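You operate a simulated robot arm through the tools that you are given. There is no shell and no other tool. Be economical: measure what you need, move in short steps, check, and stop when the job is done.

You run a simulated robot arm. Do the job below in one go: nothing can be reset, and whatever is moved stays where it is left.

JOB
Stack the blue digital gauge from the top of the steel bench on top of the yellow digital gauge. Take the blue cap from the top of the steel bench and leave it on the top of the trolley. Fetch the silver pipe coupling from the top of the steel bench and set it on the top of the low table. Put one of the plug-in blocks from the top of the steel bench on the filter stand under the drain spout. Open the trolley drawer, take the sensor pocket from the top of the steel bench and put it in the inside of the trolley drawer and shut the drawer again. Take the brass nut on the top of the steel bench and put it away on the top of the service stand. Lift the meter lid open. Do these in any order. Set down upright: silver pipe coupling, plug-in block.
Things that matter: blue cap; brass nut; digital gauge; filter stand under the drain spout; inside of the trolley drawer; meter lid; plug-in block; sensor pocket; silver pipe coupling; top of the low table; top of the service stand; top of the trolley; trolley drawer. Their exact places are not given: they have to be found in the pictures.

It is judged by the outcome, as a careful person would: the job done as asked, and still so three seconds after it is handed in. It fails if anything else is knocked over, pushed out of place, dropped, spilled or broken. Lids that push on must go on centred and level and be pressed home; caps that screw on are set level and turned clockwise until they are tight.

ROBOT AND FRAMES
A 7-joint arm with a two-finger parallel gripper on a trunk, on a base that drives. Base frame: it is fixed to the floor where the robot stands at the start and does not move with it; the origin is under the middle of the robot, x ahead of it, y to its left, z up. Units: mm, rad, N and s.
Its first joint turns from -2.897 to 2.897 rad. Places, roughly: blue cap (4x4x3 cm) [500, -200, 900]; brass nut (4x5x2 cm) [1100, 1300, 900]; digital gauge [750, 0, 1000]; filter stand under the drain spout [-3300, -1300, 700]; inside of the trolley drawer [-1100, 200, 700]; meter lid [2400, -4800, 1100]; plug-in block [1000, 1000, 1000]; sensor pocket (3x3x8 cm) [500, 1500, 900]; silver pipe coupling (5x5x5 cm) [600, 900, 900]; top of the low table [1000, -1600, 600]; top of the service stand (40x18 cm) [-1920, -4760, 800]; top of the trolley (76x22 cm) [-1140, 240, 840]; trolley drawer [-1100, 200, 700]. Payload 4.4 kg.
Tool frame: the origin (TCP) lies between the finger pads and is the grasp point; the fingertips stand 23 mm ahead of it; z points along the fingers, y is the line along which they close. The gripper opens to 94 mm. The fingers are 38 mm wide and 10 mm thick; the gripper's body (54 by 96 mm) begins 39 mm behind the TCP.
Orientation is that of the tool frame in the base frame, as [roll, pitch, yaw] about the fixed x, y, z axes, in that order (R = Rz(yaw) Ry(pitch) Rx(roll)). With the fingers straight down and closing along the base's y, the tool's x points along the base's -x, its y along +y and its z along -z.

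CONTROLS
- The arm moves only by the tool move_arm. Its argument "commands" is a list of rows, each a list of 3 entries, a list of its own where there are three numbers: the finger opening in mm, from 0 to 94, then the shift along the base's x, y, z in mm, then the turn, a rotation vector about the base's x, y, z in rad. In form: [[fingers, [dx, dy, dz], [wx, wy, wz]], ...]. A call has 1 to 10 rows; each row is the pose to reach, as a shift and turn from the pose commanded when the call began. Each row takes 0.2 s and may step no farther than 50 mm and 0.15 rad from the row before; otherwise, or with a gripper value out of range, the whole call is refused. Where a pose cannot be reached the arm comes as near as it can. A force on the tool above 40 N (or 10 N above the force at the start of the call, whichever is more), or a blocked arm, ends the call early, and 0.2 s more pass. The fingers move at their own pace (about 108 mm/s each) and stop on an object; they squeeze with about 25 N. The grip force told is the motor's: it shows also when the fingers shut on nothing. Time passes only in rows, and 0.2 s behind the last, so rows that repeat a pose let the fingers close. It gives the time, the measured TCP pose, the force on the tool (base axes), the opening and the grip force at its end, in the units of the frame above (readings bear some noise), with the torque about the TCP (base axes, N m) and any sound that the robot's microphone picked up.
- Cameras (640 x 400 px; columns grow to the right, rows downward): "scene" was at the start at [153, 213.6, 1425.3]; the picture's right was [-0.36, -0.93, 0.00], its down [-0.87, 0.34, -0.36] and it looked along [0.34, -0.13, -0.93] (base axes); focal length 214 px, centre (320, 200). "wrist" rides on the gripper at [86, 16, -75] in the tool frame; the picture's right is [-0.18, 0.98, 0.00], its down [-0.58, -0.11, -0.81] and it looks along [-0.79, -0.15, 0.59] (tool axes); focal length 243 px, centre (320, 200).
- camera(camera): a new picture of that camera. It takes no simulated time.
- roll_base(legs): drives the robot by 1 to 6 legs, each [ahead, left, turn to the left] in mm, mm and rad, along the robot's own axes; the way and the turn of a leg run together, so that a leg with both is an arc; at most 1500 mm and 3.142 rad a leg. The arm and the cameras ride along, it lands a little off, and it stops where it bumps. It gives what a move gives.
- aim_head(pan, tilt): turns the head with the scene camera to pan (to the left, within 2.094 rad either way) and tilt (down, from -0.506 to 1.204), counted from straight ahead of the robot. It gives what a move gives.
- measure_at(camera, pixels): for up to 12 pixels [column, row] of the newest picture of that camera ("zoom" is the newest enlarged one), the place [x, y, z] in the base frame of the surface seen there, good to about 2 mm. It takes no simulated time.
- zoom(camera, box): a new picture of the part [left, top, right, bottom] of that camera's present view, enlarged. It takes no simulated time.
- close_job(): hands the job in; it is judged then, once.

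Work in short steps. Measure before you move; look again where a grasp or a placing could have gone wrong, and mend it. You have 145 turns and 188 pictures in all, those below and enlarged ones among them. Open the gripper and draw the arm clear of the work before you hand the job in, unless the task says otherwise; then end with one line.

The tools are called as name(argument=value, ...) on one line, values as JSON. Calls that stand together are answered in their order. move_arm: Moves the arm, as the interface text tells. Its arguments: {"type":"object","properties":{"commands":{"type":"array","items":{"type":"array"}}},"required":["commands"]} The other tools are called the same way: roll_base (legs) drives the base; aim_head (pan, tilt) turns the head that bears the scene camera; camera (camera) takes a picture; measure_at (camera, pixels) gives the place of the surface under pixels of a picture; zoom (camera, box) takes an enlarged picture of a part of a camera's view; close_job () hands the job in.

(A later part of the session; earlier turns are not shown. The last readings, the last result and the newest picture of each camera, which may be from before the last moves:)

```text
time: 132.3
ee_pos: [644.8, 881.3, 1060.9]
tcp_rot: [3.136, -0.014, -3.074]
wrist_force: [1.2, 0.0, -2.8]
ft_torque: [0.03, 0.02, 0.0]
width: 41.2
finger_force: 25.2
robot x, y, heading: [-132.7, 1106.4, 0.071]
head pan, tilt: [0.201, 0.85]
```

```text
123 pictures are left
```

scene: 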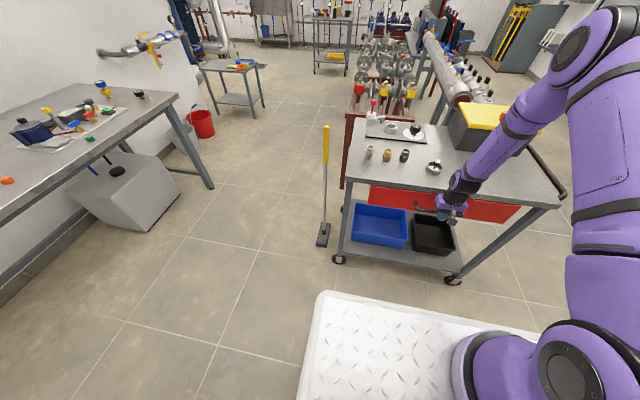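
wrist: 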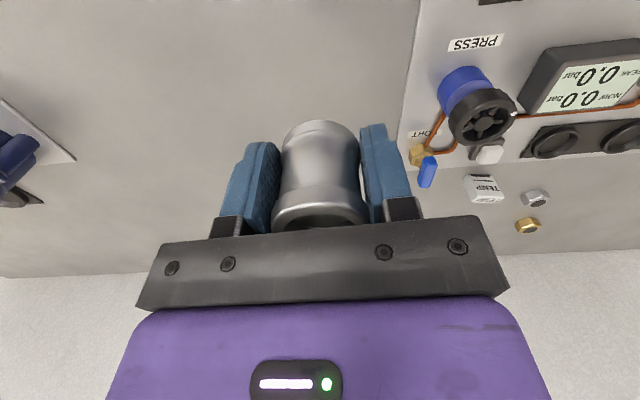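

Held (41 mm). I raise it, then drive down the lane: turn right, go to y≈-1600.

move_arm(commands=[[25, [-30, 20, 40], [0, 0, 0]], [25, [-60, 40, 80], [0, 0, 0]]])

roll_base(legs=[[0, 0, -1.64], [1350, 0, 0], [1350, 0, 0]])

aim_head(pan=0.9, tilt=0.6)

camera(camera="scene")

aim_head(pan=-0.4, tilt=0.3)

camera(camera="scene")

```text
refused: row 1 steps farther than a row can; nothing moved
```

```text
time: 149.4
ee_pos: [-606.2, -2331.2, 1059.7]
tcp_rot: [3.138, -0.012, 1.503]
wrist_force: [-1.2, 0.7, -1.9]
ft_torque: [0.01, 0.0, 0.0]
width: 41.0
finger_force: 25.2
robot x, y, heading: [-280.3, -1591.8, -1.643]
head pan, tilt: [0.201, 0.85]
```

```text
time: 150.5
ee_pos: [-606.7, -2331.5, 1059.7]
tcp_rot: [3.136, -0.013, 1.503]
wrist_force: [-0.2, 0.1, -0.7]
ft_torque: [-0.01, 0.02, 0.02]
width: 41.2
finger_force: 24.7
robot x, y, heading: [-279.6, -1587.8, -1.642]
head pan, tilt: [0.901, 0.6]
```

```text
122 pictures are left
```

scene: 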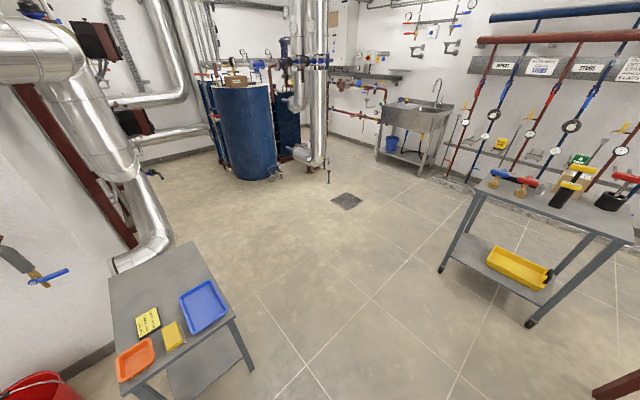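

```text
time: 152.0
ee_pos: [-606.1, -2331.1, 1059.1]
tcp_rot: [3.138, -0.012, 1.502]
wrist_force: [0.2, 0.3, -1.5]
ft_torque: [-0.04, -0.03, -0.01]
width: 41.0
finger_force: 25.0
robot x, y, heading: [-277.9, -1588.6, -1.644]
head pan, tilt: [-0.4, 0.3]
```

```text
121 pictures are left
```

scene: 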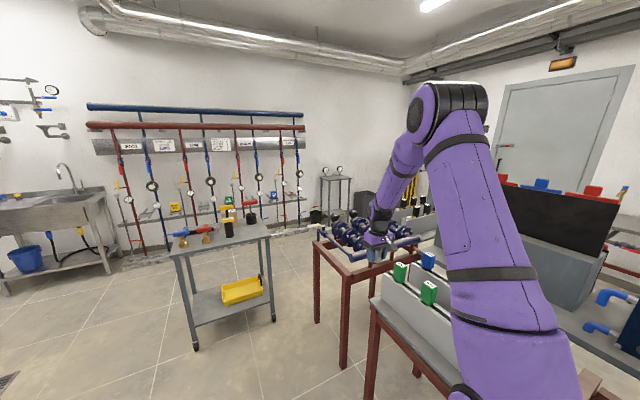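

Now I turn left to face +x and drive to x≈170 in front of the low table.

roll_base(legs=[[0, 0, 1.64], [440, 0, 0]])

aim_head(pan=0.0, tilt=0.8)

camera(camera="scene")

camera(camera="wrist")

```text
time: 154.6
ee_pos: [-21.6, -2287.4, 1058.4]
tcp_rot: [3.139, -0.016, 2.214]
wrist_force: [0.8, -0.2, -1.8]
ft_torque: [0.01, -0.01, -0.01]
width: 40.9
finger_force: 24.8
robot x, y, heading: [-258.1, -1515.0, -0.931]
head pan, tilt: [-0.4, 0.3]
stopped in leg 1: the robot was blocked; the commanded pose is now the measured one
```

```text
time: 155.6
ee_pos: [-21.4, -2287.8, 1058.6]
tcp_rot: [3.136, -0.012, 2.217]
wrist_force: [-0.5, -0.8, -1.6]
ft_torque: [-0.01, 0.02, -0.01]
width: 41.2
finger_force: 25.1
robot x, y, heading: [-261.9, -1513.6, -0.929]
head pan, tilt: [0.0, 0.799]
```

```text
120 pictures are left
```

scene: 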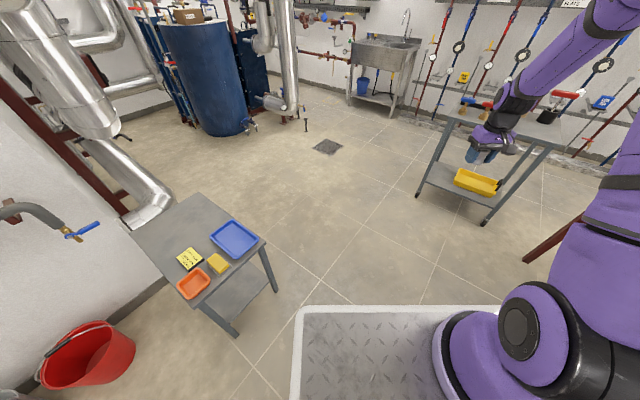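

```text
119 pictures are left
```

wrist: 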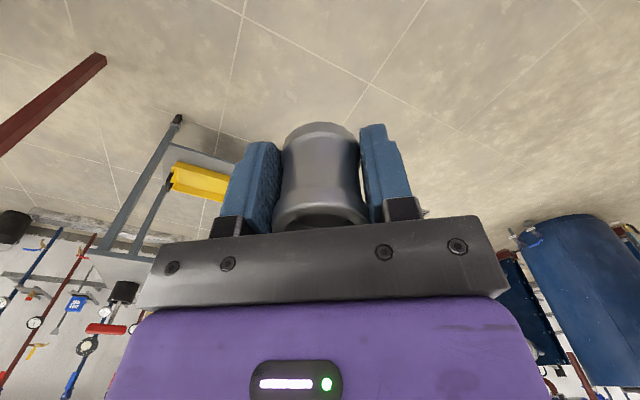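

The tail met the red rack. I shift left away from it, finish the turn, then move to the table.

roll_base(legs=[[0, 380, 0], [0, 0, 0.93], [110, -310, 0]])

aim_head(pan=0.15, tilt=0.9)

camera(camera="scene")

camera(camera="wrist")

```text
time: 162.1
ee_pos: [922.9, -1844.9, 1058.1]
tcp_rot: [3.136, -0.012, -3.12]
wrist_force: [-0.8, -0.8, -2.3]
ft_torque: [-0.04, -0.01, -0.01]
width: 41.1
finger_force: 24.9
robot x, y, heading: [155.6, -1584.1, 0.021]
head pan, tilt: [0.0, 0.799]
```

```text
time: 162.8
ee_pos: [923.4, -1844.6, 1059.3]
tcp_rot: [3.136, -0.011, -3.119]
wrist_force: [-0.5, -0.8, -0.6]
ft_torque: [0.0, 0.04, -0.02]
width: 41.2
finger_force: 25.3
robot x, y, heading: [157.4, -1580.6, 0.024]
head pan, tilt: [0.15, 0.901]
```

```text
118 pictures are left
```

scene: 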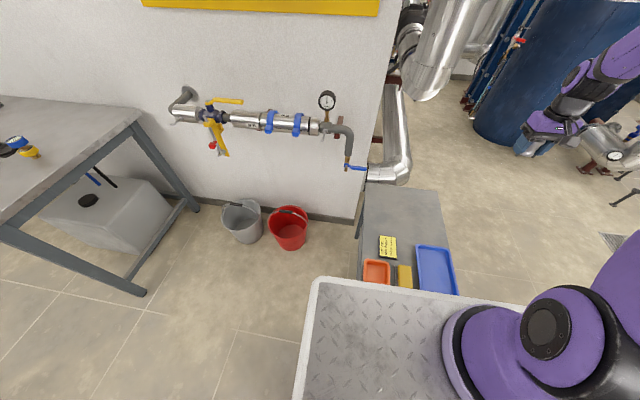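

```text
117 pictures are left
```

wrist: 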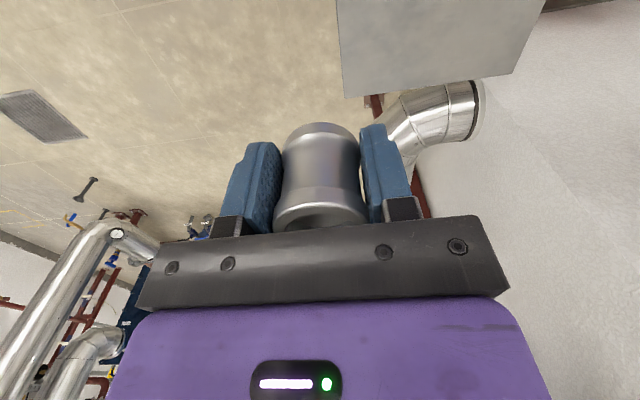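

I measure the free part of the low table (≈(400,212)) and the nearby pipe.

measure_at(camera="scene", pixels=[[400, 212], [400, 195], [368, 190], [432, 195], [370, 225], [445, 245], [388, 235], [385, 172], [350, 165], [400, 160], [432, 250], [415, 225]])

```text
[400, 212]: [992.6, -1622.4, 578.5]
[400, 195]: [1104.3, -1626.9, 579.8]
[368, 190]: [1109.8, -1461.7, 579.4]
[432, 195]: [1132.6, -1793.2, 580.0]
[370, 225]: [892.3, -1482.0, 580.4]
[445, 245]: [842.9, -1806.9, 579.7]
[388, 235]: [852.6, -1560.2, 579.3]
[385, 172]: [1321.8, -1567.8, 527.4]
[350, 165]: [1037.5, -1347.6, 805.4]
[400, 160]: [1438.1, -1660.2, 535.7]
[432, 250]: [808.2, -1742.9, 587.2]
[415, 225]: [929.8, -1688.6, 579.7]
```

The table top is z≈579.5, and (975,-1645) is free. I move over it and descend in steps.

move_arm(commands=[[25, [13, 48, 0], [0, 0, 0]], [25, [26, 96, 0], [0, 0, 0]], [25, [39, 144, 0], [0, 0, 0]], [25, [52, 192, 0], [0, 0, 0]], [25, [52, 200, -45], [0, 0, 0]], [25, [52, 200, -90], [0, 0, 0]], [25, [52, 200, -135], [0, 0, 0]], [25, [52, 200, -180], [0, 0, 0]], [25, [52, 200, -225], [0, 0, 0]], [25, [52, 200, -270], [0, 0, 0]]])

move_arm(commands=[[25, [0, 0, -45], [0, 0, 0]], [25, [0, 0, -90], [0, 0, 0]], [25, [0, 0, -130], [0, 0, 0]], [25, [0, 0, -160], [0, 0, 0]]])

camera(camera="wrist")

camera(camera="scene")

```text
time: 165.0
ee_pos: [975.4, -1644.7, 793.0]
tcp_rot: [3.137, -0.013, -3.118]
wrist_force: [-0.8, -0.1, -0.7]
ft_torque: [-0.01, 0.01, 0.02]
width: 40.9
finger_force: 25.5
robot x, y, heading: [158.4, -1580.3, 0.023]
head pan, tilt: [0.15, 0.901]
```

```text
time: 166.0
ee_pos: [975.0, -1645.5, 630.0]
tcp_rot: [3.14, -0.011, -3.119]
wrist_force: [0.5, -0.1, -0.6]
ft_torque: [-0.04, -0.01, -0.01]
width: 41.0
finger_force: 25.4
robot x, y, heading: [158.4, -1583.9, 0.019]
head pan, tilt: [0.15, 0.901]
```

```text
116 pictures are left
```

wrist: 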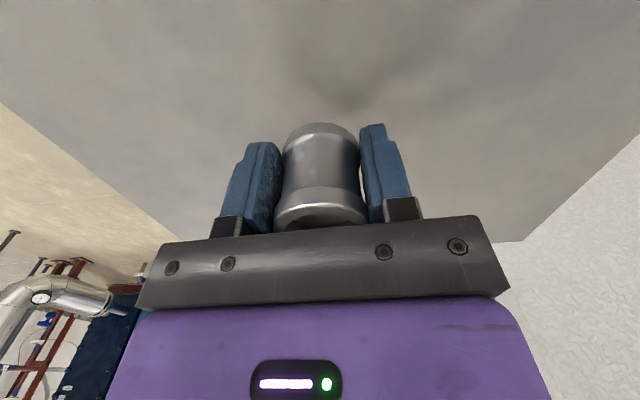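

```text
115 pictures are left
```

scene: 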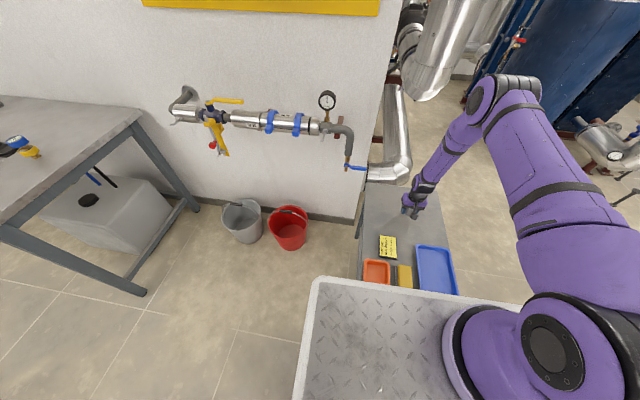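

Bottom is ≈23 mm above the table. I lower gently to contact, then release and rise.

move_arm(commands=[[25, [0, 0, -15], [0, 0, 0]], [25, [0, 0, -21], [0, 0, 0]], [25, [0, 0, -24], [0, 0, 0]], [25, [0, 0, -24], [0, 0, 0]]])

```text
time: 167.0
ee_pos: [973.6, -1644.3, 607.8]
tcp_rot: [3.139, -0.012, -3.118]
wrist_force: [-0.2, 0.1, -1.1]
ft_torque: [-0.01, 0.04, 0.02]
width: 40.8
finger_force: 24.5
robot x, y, heading: [156.1, -1586.8, 0.024]
head pan, tilt: [0.15, 0.901]
```

No contact yet; I go down in 1 mm steps.

move_arm(commands=[[25, [0, 0, -1], [0, 0, 0]], [25, [0, 0, -2], [0, 0, 0]], [25, [0, 0, -3], [0, 0, 0]], [25, [0, 0, -3], [0, 0, 0]]])

```text
time: 168.0
ee_pos: [975.2, -1644.5, 604.1]
tcp_rot: [3.137, -0.011, -3.119]
wrist_force: [1.8, -0.8, 20.6]
ft_torque: [-0.18, -0.13, 0.18]
width: 40.9
finger_force: 25.0
robot x, y, heading: [158.2, -1586.8, 0.023]
head pan, tilt: [0.15, 0.901]
```

Contact (20 N). I release and rise.

move_arm(commands=[[25, [0, 0, 0.5], [0, 0, 0]], [60, [0, 0, 0.5], [0, 0, 0]], [94, [0, 0, 0.5], [0, 0, 0]], [94, [0, 0, 0.5], [0, 0, 0]], [94, [0, 0, 40], [0, 0, 0]], [94, [0, 0, 85], [0, 0, 0]], [94, [0, 0, 130], [0, 0, 0]], [94, [0, 0, 175], [0, 0, 0]], [94, [0, 0, 220], [0, 0, 0]], [94, [0, 0, 265], [0, 0, 0]]])

zoom(camera="scene", box=[350, 140, 470, 270])

aim_head(pan=-1.1, tilt=0.3)

camera(camera="scene")

aim_head(pan=-2.0, tilt=0.35)

camera(camera="scene")

```text
time: 170.2
ee_pos: [975.7, -1639.3, 865.3]
tcp_rot: [3.14, -0.016, -3.12]
wrist_force: [-0.1, -0.1, 0.3]
ft_torque: [0.01, 0.03, 0.01]
width: 94.1
finger_force: 0.1
robot x, y, heading: [154.6, -1588.0, 0.022]
head pan, tilt: [0.15, 0.901]
```

```text
3.08 times, centred on (410, 205) of scene
```

zoom: 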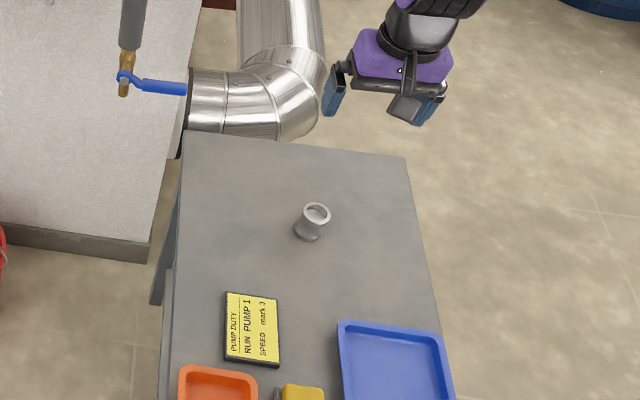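

```text
time: 171.6
ee_pos: [976.9, -1640.0, 863.7]
tcp_rot: [3.138, -0.013, -3.12]
wrist_force: [-0.2, -0.2, 0.4]
ft_torque: [-0.03, 0.03, 0.03]
width: 93.9
finger_force: 0.0
robot x, y, heading: [158.7, -1584.9, 0.023]
head pan, tilt: [-1.1, 0.3]
```

```text
113 pictures are left
```

scene: 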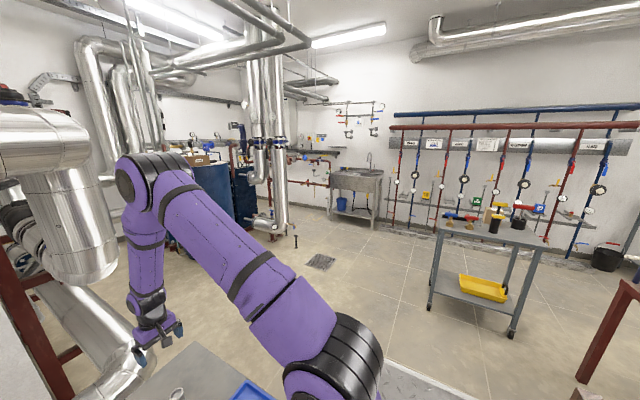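

```text
time: 172.8
ee_pos: [976.2, -1639.4, 864.5]
tcp_rot: [3.139, -0.012, -3.121]
wrist_force: [-0.7, -0.1, -0.1]
ft_torque: [0.02, 0.0, -0.03]
width: 94.2
finger_force: 0.1
robot x, y, heading: [157.8, -1584.7, 0.021]
head pan, tilt: [-2.0, 0.351]
```

```text
112 pictures are left
```

scene: 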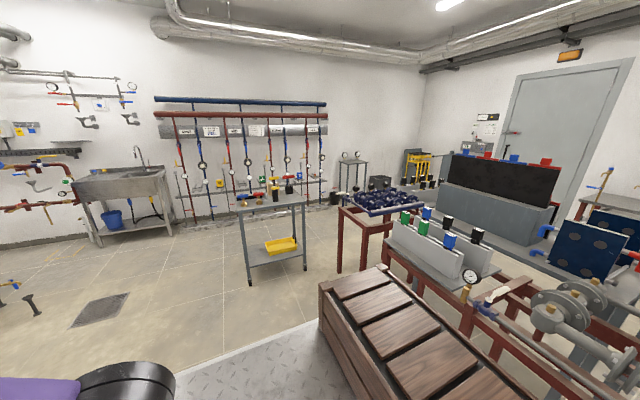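

The coupling stands on the low table. Empty-handed, I next go for the meter lid near (2400,-4800). I zoom in that direction.

aim_head(pan=-0.98, tilt=0.1)

zoom(camera="scene", box=[230, 140, 430, 290])

measure_at(camera="zoom", pixels=[[320, 200], [320, 150], [250, 200], [380, 200], [320, 250], [420, 240], [250, 330], [350, 330], [450, 330], [200, 150], [150, 300]])

```text
time: 174.1
ee_pos: [976.2, -1639.9, 865.9]
tcp_rot: [3.136, -0.012, -3.117]
wrist_force: [0.3, 0.7, -0.2]
ft_torque: [-0.01, 0.03, 0.02]
width: 94.1
finger_force: 0.1
robot x, y, heading: [156.7, -1587.5, 0.026]
head pan, tilt: [-0.979, 0.099]
```

```text
2.67 times, centred on (330, 215) of scene
```

zoom: 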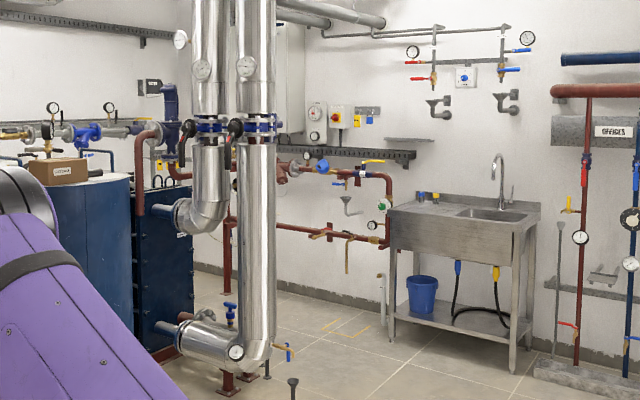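

```text
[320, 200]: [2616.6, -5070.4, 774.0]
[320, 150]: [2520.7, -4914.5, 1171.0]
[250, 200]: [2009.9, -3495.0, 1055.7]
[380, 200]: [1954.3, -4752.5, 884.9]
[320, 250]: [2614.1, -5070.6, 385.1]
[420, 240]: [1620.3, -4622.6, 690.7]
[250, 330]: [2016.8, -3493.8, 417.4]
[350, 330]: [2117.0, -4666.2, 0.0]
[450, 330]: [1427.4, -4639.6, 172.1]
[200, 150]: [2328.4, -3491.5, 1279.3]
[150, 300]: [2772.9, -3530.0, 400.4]
```

The meter seems to be on the pipe near the wall at zoom (322,166). I look right to measure the cart's place before driving.

aim_head(pan=-1.3, tilt=0.35)

camera(camera="scene")

measure_at(camera="scene", pixels=[[368, 292], [452, 325], [376, 205], [460, 230], [395, 205], [490, 235], [260, 250], [235, 225], [340, 195], [560, 280], [515, 360]])

```text
time: 174.9
ee_pos: [976.7, -1640.0, 865.5]
tcp_rot: [3.139, -0.012, -3.12]
wrist_force: [-0.1, 0.5, 0.2]
ft_torque: [0.0, 0.0, -0.01]
width: 93.9
finger_force: 0.1
robot x, y, heading: [157.6, -1585.1, 0.021]
head pan, tilt: [-1.3, 0.351]
```

```text
110 pictures are left
```

scene: 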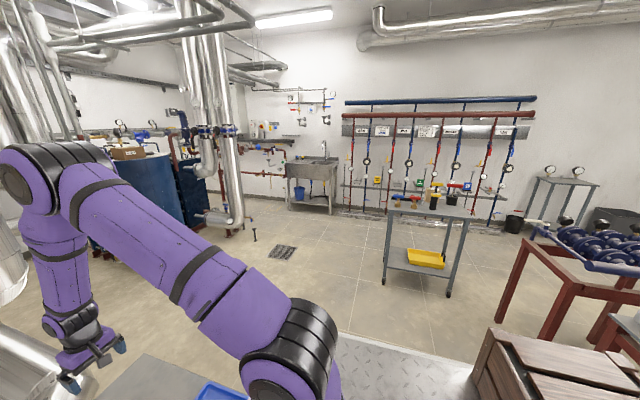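

```text
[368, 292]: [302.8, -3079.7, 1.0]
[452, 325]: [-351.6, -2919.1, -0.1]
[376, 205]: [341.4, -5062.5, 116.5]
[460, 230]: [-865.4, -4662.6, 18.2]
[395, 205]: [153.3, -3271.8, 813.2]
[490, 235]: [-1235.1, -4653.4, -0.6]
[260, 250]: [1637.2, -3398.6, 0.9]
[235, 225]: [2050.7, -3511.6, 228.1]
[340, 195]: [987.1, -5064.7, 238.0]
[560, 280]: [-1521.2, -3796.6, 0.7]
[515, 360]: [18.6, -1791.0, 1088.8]
```

The cart occupies x -420..250, y -2900..-3350. I lift and retract the arm, then drive right, turn to face -y, slide left and go ahead to about (1050,-3900).

move_arm(commands=[[94, [0, 0, 48], [0, 0, 0]], [94, [0, 0, 96], [0, 0, 0]], [94, [-15, 10, 140], [0, 0, 0]], [94, [-30, 20, 185], [0, 0, 0]], [94, [-60, 30, 215], [0, 0, 0]], [94, [-105, 40, 220], [0, 0, 0]], [94, [-150, 50, 220], [0, 0, 0]], [94, [-195, 60, 220], [0, 0, 0]]])

roll_base(legs=[[0, -700, 0], [0, 0, -1.59], [0, 880, 0], [1300, 0, 0], [300, 0, 0]])

aim_head(pan=0.7, tilt=0.3)

camera(camera="scene")

```text
time: 176.7
ee_pos: [782.2, -1584.4, 1090.0]
tcp_rot: [3.136, -0.014, -3.119]
wrist_force: [0.9, -0.7, -1.0]
ft_torque: [0.05, 0.06, 0.01]
width: 94.2
finger_force: 0.1
robot x, y, heading: [154.7, -1586.2, 0.019]
head pan, tilt: [-1.3, 0.351]
```

```text
time: 196.7
ee_pos: [967.8, -4534.6, 1090.1]
tcp_rot: [3.137, -0.013, 1.523]
wrist_force: [0.4, -0.6, 0.3]
ft_torque: [0.01, -0.01, -0.02]
width: 94.0
finger_force: 0.0
robot x, y, heading: [1015.3, -3914.4, -1.624]
head pan, tilt: [-1.3, 0.351]
```

```text
time: 198.6
ee_pos: [968.3, -4534.3, 1089.7]
tcp_rot: [3.139, -0.012, 1.522]
wrist_force: [-0.1, 0.0, 0.6]
ft_torque: [-0.03, -0.02, 0.01]
width: 94.0
finger_force: 0.0
robot x, y, heading: [1009.9, -3908.7, -1.623]
head pan, tilt: [0.7, 0.3]
```

```text
109 pictures are left
```

scene: 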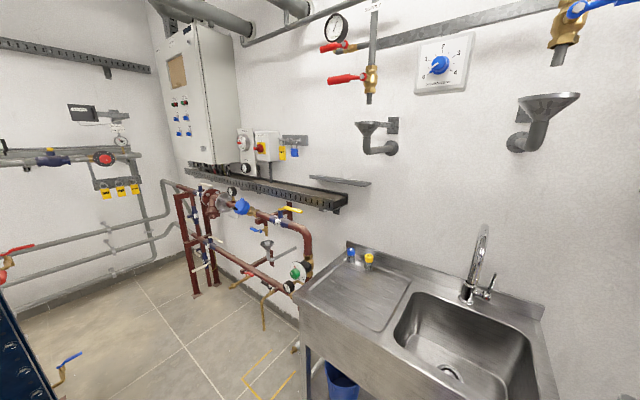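

Arrived at (1012,-3910). The meter with a blue lid seems to be at (240,205); I zoom and measure.

zoom(camera="scene", box=[170, 160, 330, 280])

measure_at(camera="scene", pixels=[[242, 206], [240, 212], [212, 200], [265, 215], [290, 210], [305, 250], [330, 195], [190, 260], [260, 190], [200, 170], [300, 300], [60, 375]])

```text
3.33 times, centred on (250, 220) of scene
```

zoom: 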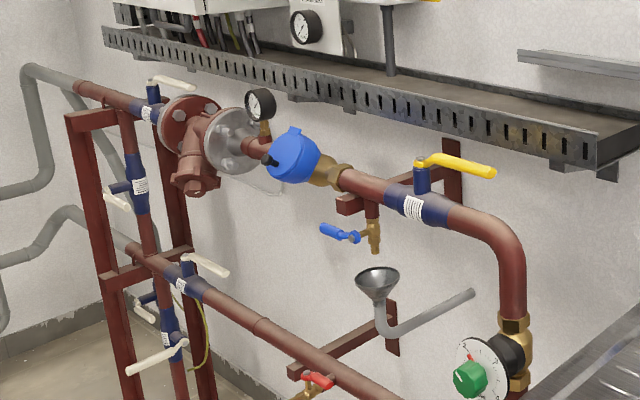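

```text
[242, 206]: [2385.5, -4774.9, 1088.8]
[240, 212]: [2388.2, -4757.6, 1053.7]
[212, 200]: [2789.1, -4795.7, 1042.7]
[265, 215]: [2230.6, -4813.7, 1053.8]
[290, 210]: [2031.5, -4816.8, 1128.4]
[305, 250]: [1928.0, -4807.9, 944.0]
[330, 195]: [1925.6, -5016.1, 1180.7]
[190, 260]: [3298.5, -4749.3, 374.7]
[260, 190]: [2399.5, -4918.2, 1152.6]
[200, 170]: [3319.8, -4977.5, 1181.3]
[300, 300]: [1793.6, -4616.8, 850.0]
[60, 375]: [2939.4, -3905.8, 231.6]
```

The meter is at ≈(2386,-4778), top ≈1090. I raise the arm and drive over: straighten, ahead 170, then left 1330.

move_arm(commands=[[94, [0, 0, 48], [0, 0, 0]], [94, [0, 0, 96], [0, 0, 0]], [94, [0, 0, 144], [0, 0, 0]], [94, [0, 0, 160], [0, 0, 0]]])

roll_base(legs=[[0, 0, 0.053], [170, 0, 0], [0, 1330, 0]])

aim_head(pan=0.1, tilt=0.5)

camera(camera="scene")

camera(camera="wrist")

```text
time: 199.6
ee_pos: [967.1, -4533.8, 1250.4]
tcp_rot: [3.137, -0.014, 1.524]
wrist_force: [-0.4, -0.8, 0.2]
ft_torque: [-0.01, -0.01, 0.01]
width: 94.0
finger_force: 0.1
robot x, y, heading: [1012.3, -3913.8, -1.624]
head pan, tilt: [0.7, 0.3]
```

```text
time: 205.4
ee_pos: [1826.4, -4715.6, 1250.7]
tcp_rot: [3.136, -0.01, 1.617]
wrist_force: [-0.5, 0.1, -0.1]
ft_torque: [-0.02, -0.04, 0.0]
width: 93.8
finger_force: 0.1
robot x, y, heading: [1811.0, -4095.5, -1.523]
head pan, tilt: [0.7, 0.3]
stopped in leg 3: the robot was blocked; the commanded pose is now the measured one
```

```text
time: 206.4
ee_pos: [1827.5, -4717.0, 1249.8]
tcp_rot: [3.139, -0.012, 1.617]
wrist_force: [0.0, -0.3, -0.2]
ft_torque: [0.02, -0.02, -0.01]
width: 93.9
finger_force: 0.2
robot x, y, heading: [1813.3, -4090.2, -1.518]
head pan, tilt: [0.099, 0.499]
```

```text
107 pictures are left
```

scene: 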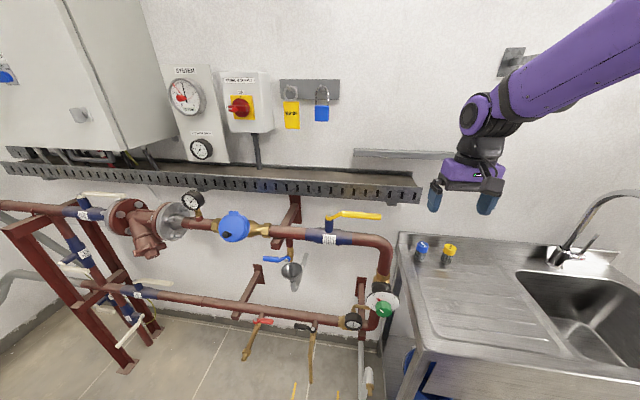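

```text
106 pictures are left
```

wrist: 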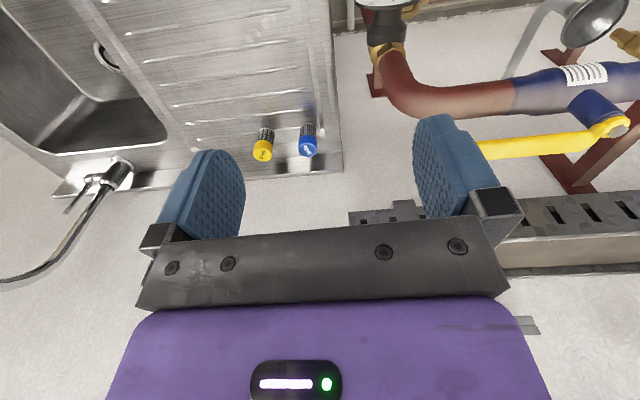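

The tail likely met the column's fittings. I look back-left to see what is there.

aim_head(pan=1.9, tilt=0.8)

camera(camera="scene")

```text
time: 208.2
ee_pos: [1827.7, -4714.9, 1250.1]
tcp_rot: [3.138, -0.014, 1.62]
wrist_force: [0.0, 0.3, 0.2]
ft_torque: [-0.01, -0.01, -0.02]
width: 94.1
finger_force: 0.1
robot x, y, heading: [1809.7, -4091.3, -1.524]
head pan, tilt: [1.901, 0.799]
```

```text
105 pictures are left
```

scene: 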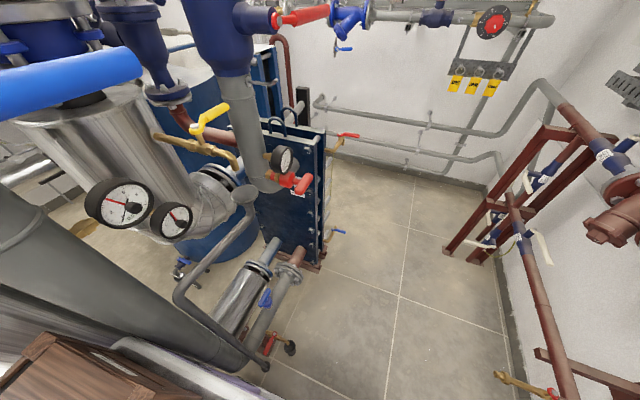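

I measure the nearest pipework points.

measure_at(camera="scene", pixels=[[200, 330], [100, 290], [130, 370], [290, 345], [262, 365], [190, 300], [240, 365], [270, 330], [120, 205], [60, 350], [320, 260], [290, 180]])

```text
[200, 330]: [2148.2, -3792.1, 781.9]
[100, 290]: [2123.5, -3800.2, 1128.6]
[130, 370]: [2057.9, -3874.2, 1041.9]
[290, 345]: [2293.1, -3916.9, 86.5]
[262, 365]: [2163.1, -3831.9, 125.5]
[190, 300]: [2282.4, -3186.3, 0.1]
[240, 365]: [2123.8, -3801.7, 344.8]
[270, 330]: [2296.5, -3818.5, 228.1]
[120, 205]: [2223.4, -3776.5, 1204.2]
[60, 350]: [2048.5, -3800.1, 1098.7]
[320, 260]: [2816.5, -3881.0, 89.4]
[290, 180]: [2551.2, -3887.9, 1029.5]
```

Obstacles reach y≈-3920 behind-left, but from here the meter is already within ≈900 mm. I move ahead 80 and slightly right to be clear, then look at the lid.

roll_base(legs=[[80, -15, 0]])

aim_head(pan=0.6, tilt=0.5)

camera(camera="scene")

zoom(camera="scene", box=[270, 150, 370, 230])

```text
time: 209.2
ee_pos: [1815.5, -4799.0, 1250.5]
tcp_rot: [3.139, -0.012, 1.618]
wrist_force: [-0.6, 0.3, -0.5]
ft_torque: [-0.01, 0.02, 0.01]
width: 94.0
finger_force: 0.0
robot x, y, heading: [1801.7, -4176.3, -1.524]
head pan, tilt: [1.901, 0.799]
```

```text
time: 210.7
ee_pos: [1815.3, -4798.7, 1250.5]
tcp_rot: [3.138, -0.013, 1.617]
wrist_force: [-0.4, 1.0, 1.2]
ft_torque: [-0.01, 0.02, -0.01]
width: 94.3
finger_force: 0.0
robot x, y, heading: [1802.5, -4175.7, -1.521]
head pan, tilt: [0.6, 0.499]
```

```text
104 pictures are left
```

scene: 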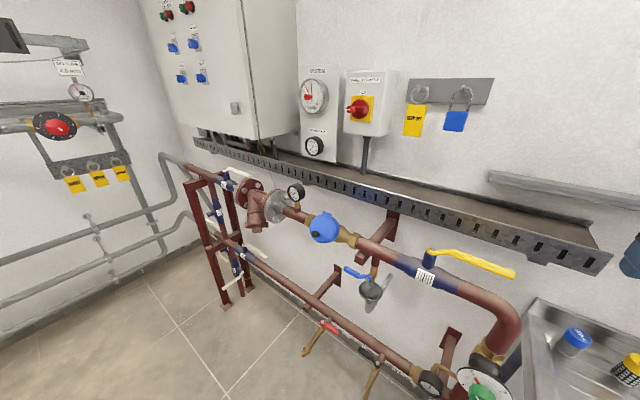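

```text
5.00 times, centred on (320, 190) of scene
```

zoom: 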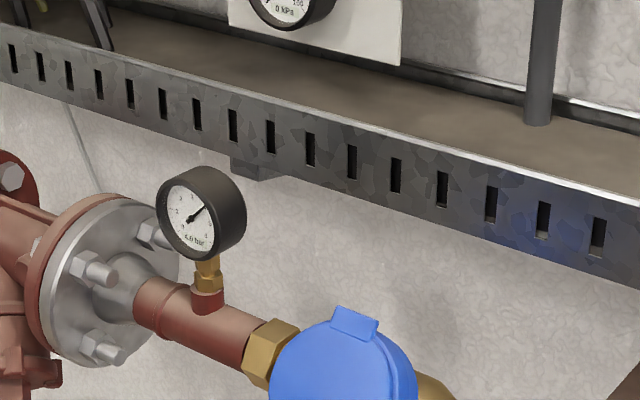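

I zoom on the blue lid around (323,227).

zoom(camera="scene", box=[290, 200, 360, 255])

measure_at(camera="zoom", pixels=[[320, 200], [320, 120], [330, 90], [340, 105], [250, 200], [400, 200], [320, 260], [270, 290], [330, 300], [240, 240], [380, 270], [300, 150]])

```text
7.27 times, centred on (325, 228) of scene
```

zoom: 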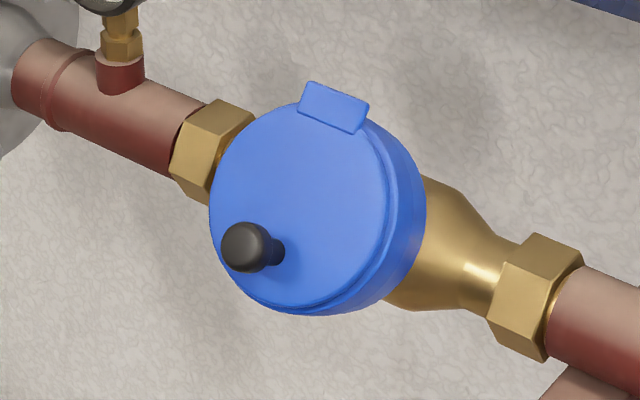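

```text
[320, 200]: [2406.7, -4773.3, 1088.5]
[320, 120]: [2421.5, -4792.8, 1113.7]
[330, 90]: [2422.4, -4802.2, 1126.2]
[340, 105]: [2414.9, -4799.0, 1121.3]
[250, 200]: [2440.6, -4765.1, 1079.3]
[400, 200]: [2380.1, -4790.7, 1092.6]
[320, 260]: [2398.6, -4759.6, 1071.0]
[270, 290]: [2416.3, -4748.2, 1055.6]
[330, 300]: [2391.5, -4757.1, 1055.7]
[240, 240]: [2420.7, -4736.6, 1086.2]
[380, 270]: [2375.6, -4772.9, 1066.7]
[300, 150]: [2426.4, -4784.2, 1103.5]
```

Lid face normal ≈(0,.79,.62), hinge on top at ≈(2418,-4800,1122), black knob near the lower edge at ≈(2420,-4740,1084). I'll grip the knob with a downward tool closing along x. First I move near it.

move_arm(commands=[[94, [45, 15, 0], [0, 0, 0]], [94, [90, 30, 0], [0, 0, 0]], [94, [135, 45, 0], [0, 0, 0]], [94, [182, 60, 0], [0, 0, 0]], [94, [230, 70, 0], [0, 0, 0]], [94, [279, 75, 0], [0, 0, 0]], [94, [328, 80, 0], [0, 0, 0]], [94, [377, 80, 0], [0, 0, 0]], [80, [426, 80, 0], [0, 0, -0.02]], [60, [475, 80, 0], [0, 0, -0.046]]])

move_arm(commands=[[50, [45, 0, 0], [0, 0, 0]], [50, [90, 0, 0], [0, 0, 0]], [50, [130, 20, -20], [0, 0, 0]], [50, [130, 20, -50], [0, 0, 0]], [50, [130, 20, -50], [0, 0, 0]]])

camera(camera="wrist")

zoom(camera="scene", box=[270, 160, 390, 260])

```text
time: 212.9
ee_pos: [2292.1, -4719.0, 1253.1]
tcp_rot: [3.137, -0.011, 1.57]
wrist_force: [-1.3, 0.1, -0.6]
ft_torque: [0.0, -0.05, -0.02]
width: 60.2
finger_force: 0.0
robot x, y, heading: [1800.8, -4174.6, -1.521]
head pan, tilt: [0.6, 0.499]
```

```text
time: 214.1
ee_pos: [2422.9, -4698.9, 1197.2]
tcp_rot: [3.138, -0.011, 1.573]
wrist_force: [0.2, 0.3, -0.9]
ft_torque: [0.0, -0.04, 0.05]
width: 49.9
finger_force: 0.1
robot x, y, heading: [1799.9, -4172.8, -1.517]
head pan, tilt: [0.6, 0.499]
```

```text
101 pictures are left
```

wrist: 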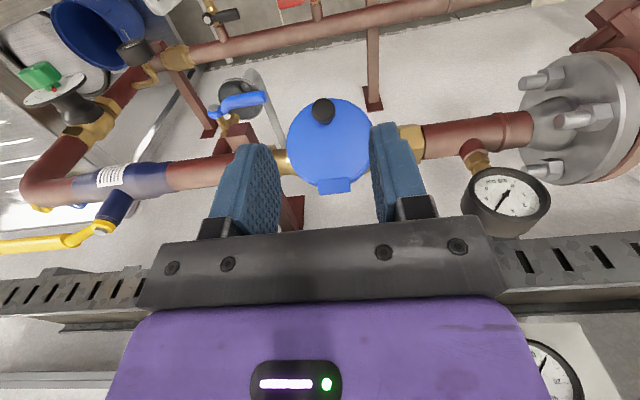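

```text
4.00 times, centred on (330, 210) of scene
```

zoom: 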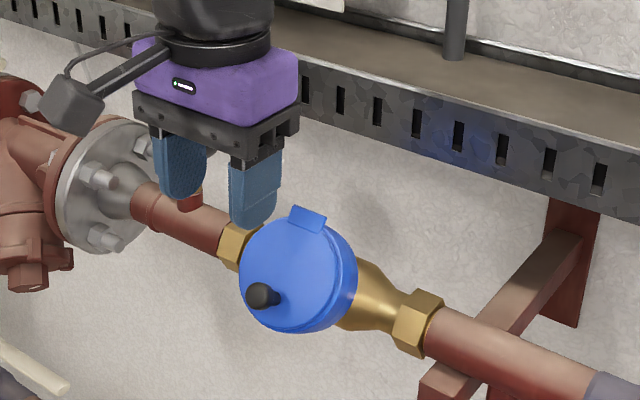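

I measure knob, lid outline, hinge tab and the neighbouring gauge in the wrist view.

measure_at(camera="wrist", pixels=[[323, 104], [323, 112], [313, 110], [333, 110], [325, 122], [335, 180], [335, 190], [290, 140], [368, 140], [465, 195], [490, 175], [335, 150]])

```text
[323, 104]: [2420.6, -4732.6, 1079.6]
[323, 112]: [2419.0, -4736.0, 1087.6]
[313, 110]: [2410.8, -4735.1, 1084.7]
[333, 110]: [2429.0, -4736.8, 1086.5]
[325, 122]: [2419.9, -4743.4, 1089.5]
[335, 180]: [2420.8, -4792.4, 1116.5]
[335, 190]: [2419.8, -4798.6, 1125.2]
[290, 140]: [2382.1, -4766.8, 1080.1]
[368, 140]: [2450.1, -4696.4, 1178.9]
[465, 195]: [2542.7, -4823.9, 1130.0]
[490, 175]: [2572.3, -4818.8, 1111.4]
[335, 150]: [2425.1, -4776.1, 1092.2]
```

Knob head centre ≈(2420,-4740,1082), Ø19. I come down to TCP (2420,-4735,1098), close, and check.

move_arm(commands=[[50, [-2.5, -30, -20], [0, 0, 0]], [50, [-2.5, -36, -60], [0, 0, 0]], [50, [-2.5, -36, -90], [0, 0, 0]], [50, [-2.5, -36, -99], [0, 0, 0]], [5, [-2.5, -36, -99], [0, 0, 0]], [5, [-2.5, -36, -99], [0, 0, 0]], [5, [-2.5, -36, -99], [0, 0, 0]]])

camera(camera="wrist")

zoom(camera="scene", box=[270, 160, 390, 260])

```text
time: 215.7
ee_pos: [2420.5, -4735.4, 1103.6]
tcp_rot: [3.138, -0.012, 1.573]
wrist_force: [11.9, -2.5, -2.2]
ft_torque: [0.2, -0.22, -0.11]
width: 19.9
finger_force: 45.1
robot x, y, heading: [1800.6, -4176.1, -1.519]
head pan, tilt: [0.6, 0.499]
```

```text
99 pictures are left
```

wrist: 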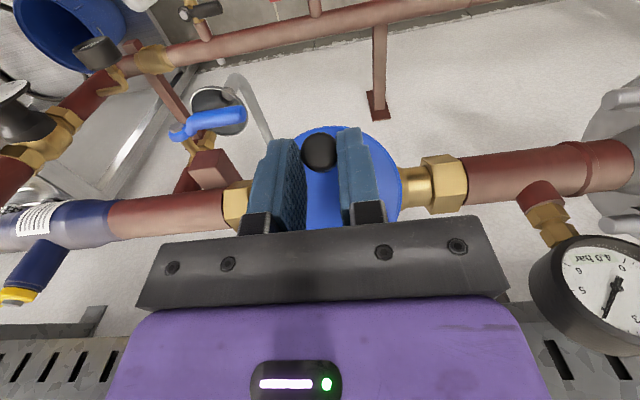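

```text
4.00 times, centred on (330, 210) of scene
```

zoom: 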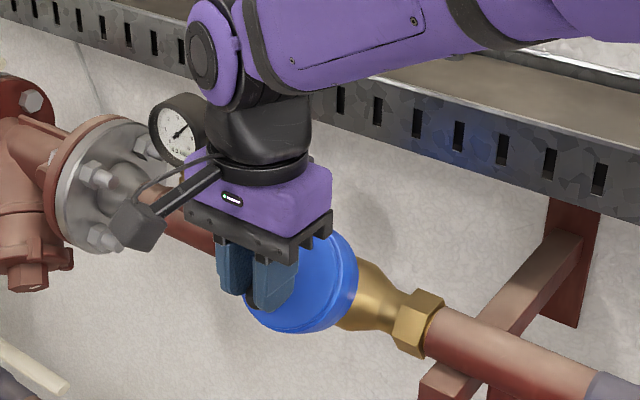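

Knob gripped. I follow the arc about the hinge (y -4799, z 1118, r≈69), first 50°.

move_arm(commands=[[5, [0, 2.8, 5.4], [0, 0, 0]], [5, [0, 5.2, 10.8], [0, 0, 0]], [5, [0, 8.6, 22.4], [0, 0, 0]], [5, [0, 10, 34.3], [0, 0, 0]], [5, [0, 9.2, 46.3], [0, 0, 0]]])

zoom(camera="scene", box=[270, 160, 390, 260])

```text
time: 216.9
ee_pos: [2417.5, -4726.7, 1148.4]
tcp_rot: [3.138, -0.013, 1.57]
wrist_force: [-0.4, -0.6, -0.8]
ft_torque: [0.0, -0.02, 0.01]
width: 4.9
finger_force: 0.1
robot x, y, heading: [1800.6, -4170.4, -1.518]
head pan, tilt: [0.6, 0.499]
```

```text
4.00 times, centred on (330, 210) of scene
```

zoom: 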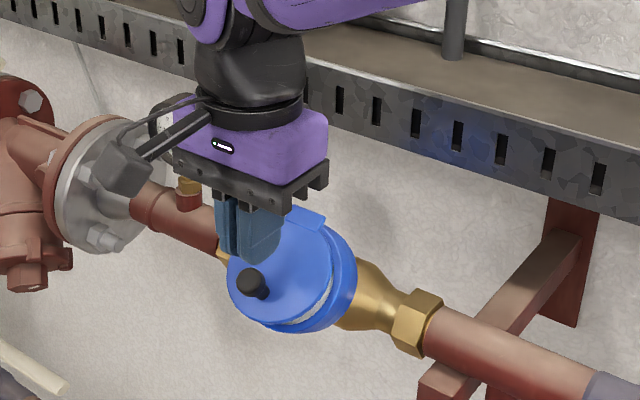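

It slipped off, but the lid stays partly open. I back off, open, tilt the tool 0.6 rad to align with the knob's axis, and measure again.

move_arm(commands=[[30, [0, 15, 10], [-0.15, 0, 0]], [50, [0, 30, 20], [-0.3, 0, 0]], [50, [0, 50, 25], [-0.45, 0, 0]], [50, [0, 60, 25], [-0.6, 0, 0]], [50, [0, 60, 25], [-0.6, 0, 0]]])

camera(camera="wrist")

zoom(camera="scene", box=[290, 190, 360, 255])

```text
time: 218.1
ee_pos: [2418.2, -4666.9, 1172.3]
tcp_rot: [3.138, 0.591, 1.571]
wrist_force: [0.4, -0.1, -0.8]
ft_torque: [0.0, -0.01, 0.03]
width: 50.1
finger_force: 0.0
robot x, y, heading: [1797.4, -4172.3, -1.519]
head pan, tilt: [0.6, 0.499]
```

```text
96 pictures are left
```

wrist: 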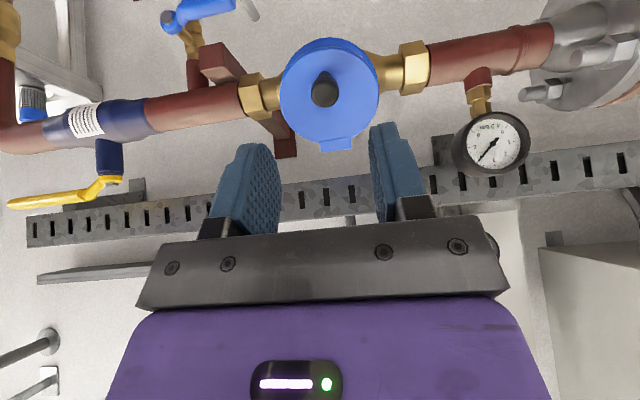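

```text
6.15 times, centred on (325, 222) of scene
```

zoom: 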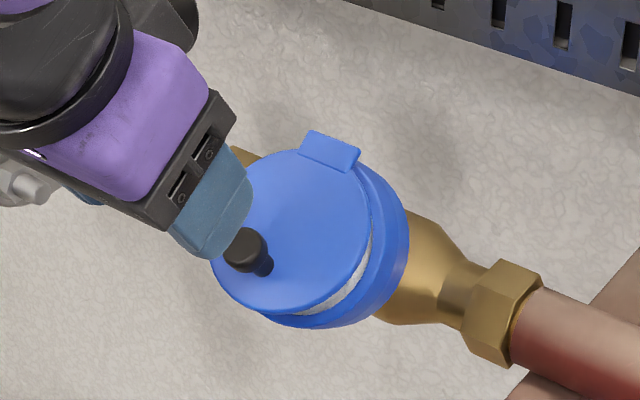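

The lid is open ≈12°. I measure the knob (324,92), the lid face and the hinge tab.

measure_at(camera="wrist", pixels=[[324, 92], [313, 92], [336, 92], [324, 82], [324, 103], [324, 74], [350, 110], [300, 110], [335, 142], [335, 148], [330, 50], [320, 42]])

```text
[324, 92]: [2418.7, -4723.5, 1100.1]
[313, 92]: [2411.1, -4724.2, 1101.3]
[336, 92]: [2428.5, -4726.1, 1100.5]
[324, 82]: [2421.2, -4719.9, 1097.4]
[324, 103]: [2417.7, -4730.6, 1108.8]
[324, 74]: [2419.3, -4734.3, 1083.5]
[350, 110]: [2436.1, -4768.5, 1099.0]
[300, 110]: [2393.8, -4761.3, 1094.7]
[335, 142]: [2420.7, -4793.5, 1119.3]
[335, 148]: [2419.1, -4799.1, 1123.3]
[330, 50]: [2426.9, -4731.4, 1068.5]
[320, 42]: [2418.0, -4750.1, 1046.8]
```

Knob centre ≈(2420,-4730,1093), axis nearly along the tilted tool. I go in to TCP (2420,-4726,1098), close, then swing 48° together with the lid (tool turning too).

move_arm(commands=[[50, [1.8, -20, -25], [0, 0, 0]], [50, [1.8, -40, -50], [0, 0, 0]], [50, [1.8, -59.5, -74], [0, 0, 0]], [5, [1.8, -59.5, -74], [0, 0, 0]], [5, [1.8, -59.5, -74], [0, 0, 0]], [5, [1.8, -59.5, -74], [0, 0, 0]]])

move_arm(commands=[[5, [0, 1.3, 5], [0.07, 0, 0]], [5, [0, 2.4, 10.2], [0.14, 0, 0]], [5, [0, 3.3, 20.6], [0.28, 0, 0]], [5, [0, 2.8, 31], [0.42, 0, 0]], [5, [0, 0.8, 41.2], [0.56, 0, 0]], [5, [0, -2.6, 51.1], [0.7, 0, 0]], [5, [0, -7.3, 60.4], [0.84, 0, 0]]])

zoom(camera="scene", box=[270, 160, 390, 260])

```text
time: 219.5
ee_pos: [2419.9, -4724.8, 1098.4]
tcp_rot: [3.136, 0.587, 1.572]
wrist_force: [17.5, -4.3, 3.6]
ft_torque: [-0.19, 0.1, 0.01]
width: 20.3
finger_force: 45.0
robot x, y, heading: [1803.1, -4176.2, -1.522]
head pan, tilt: [0.6, 0.499]
```

```text
time: 221.1
ee_pos: [2419.7, -4729.4, 1160.5]
tcp_rot: [3.137, -0.256, 1.575]
wrist_force: [13.5, 6.7, 23.8]
ft_torque: [-1.39, 0.34, 0.13]
width: 20.4
finger_force: 44.8
robot x, y, heading: [1797.2, -4175.5, -1.52]
head pan, tilt: [0.6, 0.499]
```

```text
4.00 times, centred on (330, 210) of scene
```

zoom: 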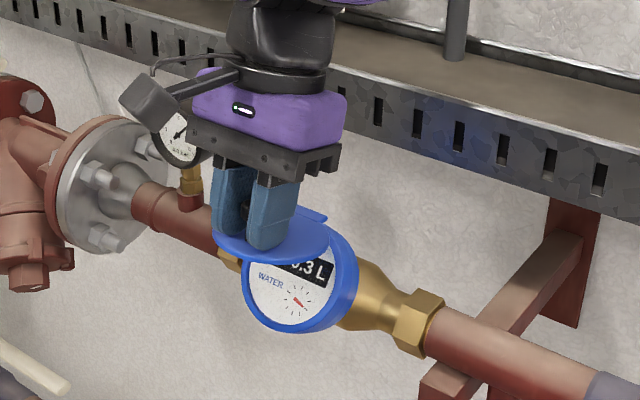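

The lid is at ≈60°. I continue the arc with the tool's tilt kept, another 40°.

move_arm(commands=[[5, [0, -3, 7], [-0.03, 0, 0]], [5, [0, -6.6, 12.5], [-0.03, 0, 0]], [5, [0, -10.8, 17.5], [-0.03, 0, 0]], [5, [0, -15.1, 22], [-0.03, 0, 0]], [5, [0, -20, 26], [-0.03, 0, 0]], [5, [0, -25, 30], [-0.03, 0, 0]], [5, [0, -30.5, 33], [-0.03, 0, 0]], [5, [0, -36.2, 36], [-0.03, 0, 0]]])

zoom(camera="scene", box=[270, 150, 390, 250])

```text
time: 222.9
ee_pos: [2420.2, -4766.6, 1194.9]
tcp_rot: [3.139, -0.219, 1.572]
wrist_force: [-6.7, 15.9, -3.8]
ft_torque: [1.31, 0.21, 0.09]
width: 20.3
finger_force: 44.5
robot x, y, heading: [1801.0, -4175.6, -1.523]
head pan, tilt: [0.6, 0.499]
```

```text
4.00 times, centred on (330, 200) of scene
```

zoom: 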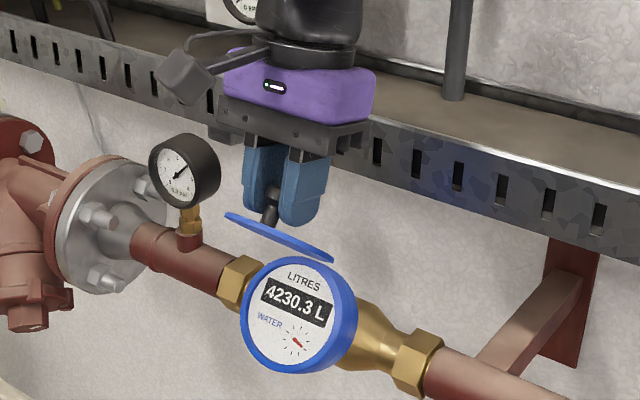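

The lid is near 85–90°. I continue the arc by a further ~30°, turning the tool slightly too.

move_arm(commands=[[5, [0, -6, 2.5], [0.05, 0, 0]], [5, [0, -12, 4.5], [0.1, 0, 0]], [5, [0, -18.5, 6], [0.15, 0, 0]], [5, [0, -24.6, 6.5], [0.2, 0, 0]], [5, [0, -31, 6.5], [0.25, 0, 0]], [5, [0, -37.3, 5.7], [0.3, 0, 0]]])

zoom(camera="scene", box=[270, 150, 390, 250])

```text
time: 223.6
ee_pos: [2419.8, -4777.1, 1197.6]
tcp_rot: [-3.14, -0.346, 1.576]
wrist_force: [-9.8, 14.4, -2.4]
ft_torque: [0.61, 0.02, 0.02]
width: 20.3
finger_force: 45.5
robot x, y, heading: [1796.7, -4173.7, -1.519]
head pan, tilt: [0.6, 0.499]
stopped in row 3: the force on the tool passed its limit at 42 N (the readings are from after the stop); the commanded pose is now the measured one
```

```text
4.00 times, centred on (330, 200) of scene
```

zoom: 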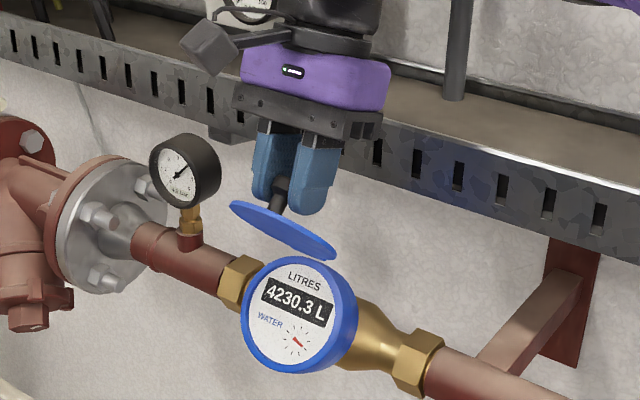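

Resistance rose to 42 N: probably the lid's stop. I try a few more mm gently to confirm.

move_arm(commands=[[5, [0, -3, 1.5], [0, 0, 0]], [5, [0, -6, 2.5], [0, 0, 0]], [5, [0, -9, 3.5], [0, 0, 0]], [5, [0, -12, 4], [0, 0, 0]], [5, [0, -15, 4], [0, 0, 0]]])

zoom(camera="scene", box=[290, 180, 360, 235])

measure_at(camera="zoom", pixels=[[230, 200], [300, 260], [340, 290], [200, 190], [280, 220], [310, 285]])

```text
time: 224.2
ee_pos: [2419.9, -4778.3, 1198.9]
tcp_rot: [-3.136, -0.349, 1.58]
wrist_force: [-7.3, 9.7, 3.5]
ft_torque: [-1.08, 0.01, -0.07]
width: 20.3
finger_force: 44.5
robot x, y, heading: [1799.7, -4173.4, -1.517]
head pan, tilt: [0.6, 0.499]
stopped in row 2: the force on the tool passed its limit at 43 N (the readings are from after the stop); the commanded pose is now the measured one
```

```text
7.27 times, centred on (325, 208) of scene
```

zoom: 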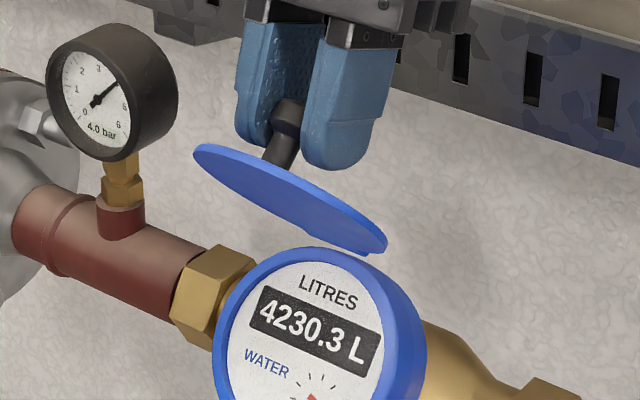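

```text
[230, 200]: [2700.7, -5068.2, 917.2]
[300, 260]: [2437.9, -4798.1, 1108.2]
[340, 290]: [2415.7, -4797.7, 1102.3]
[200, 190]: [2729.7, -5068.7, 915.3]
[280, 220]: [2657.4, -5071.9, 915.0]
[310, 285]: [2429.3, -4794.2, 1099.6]
```

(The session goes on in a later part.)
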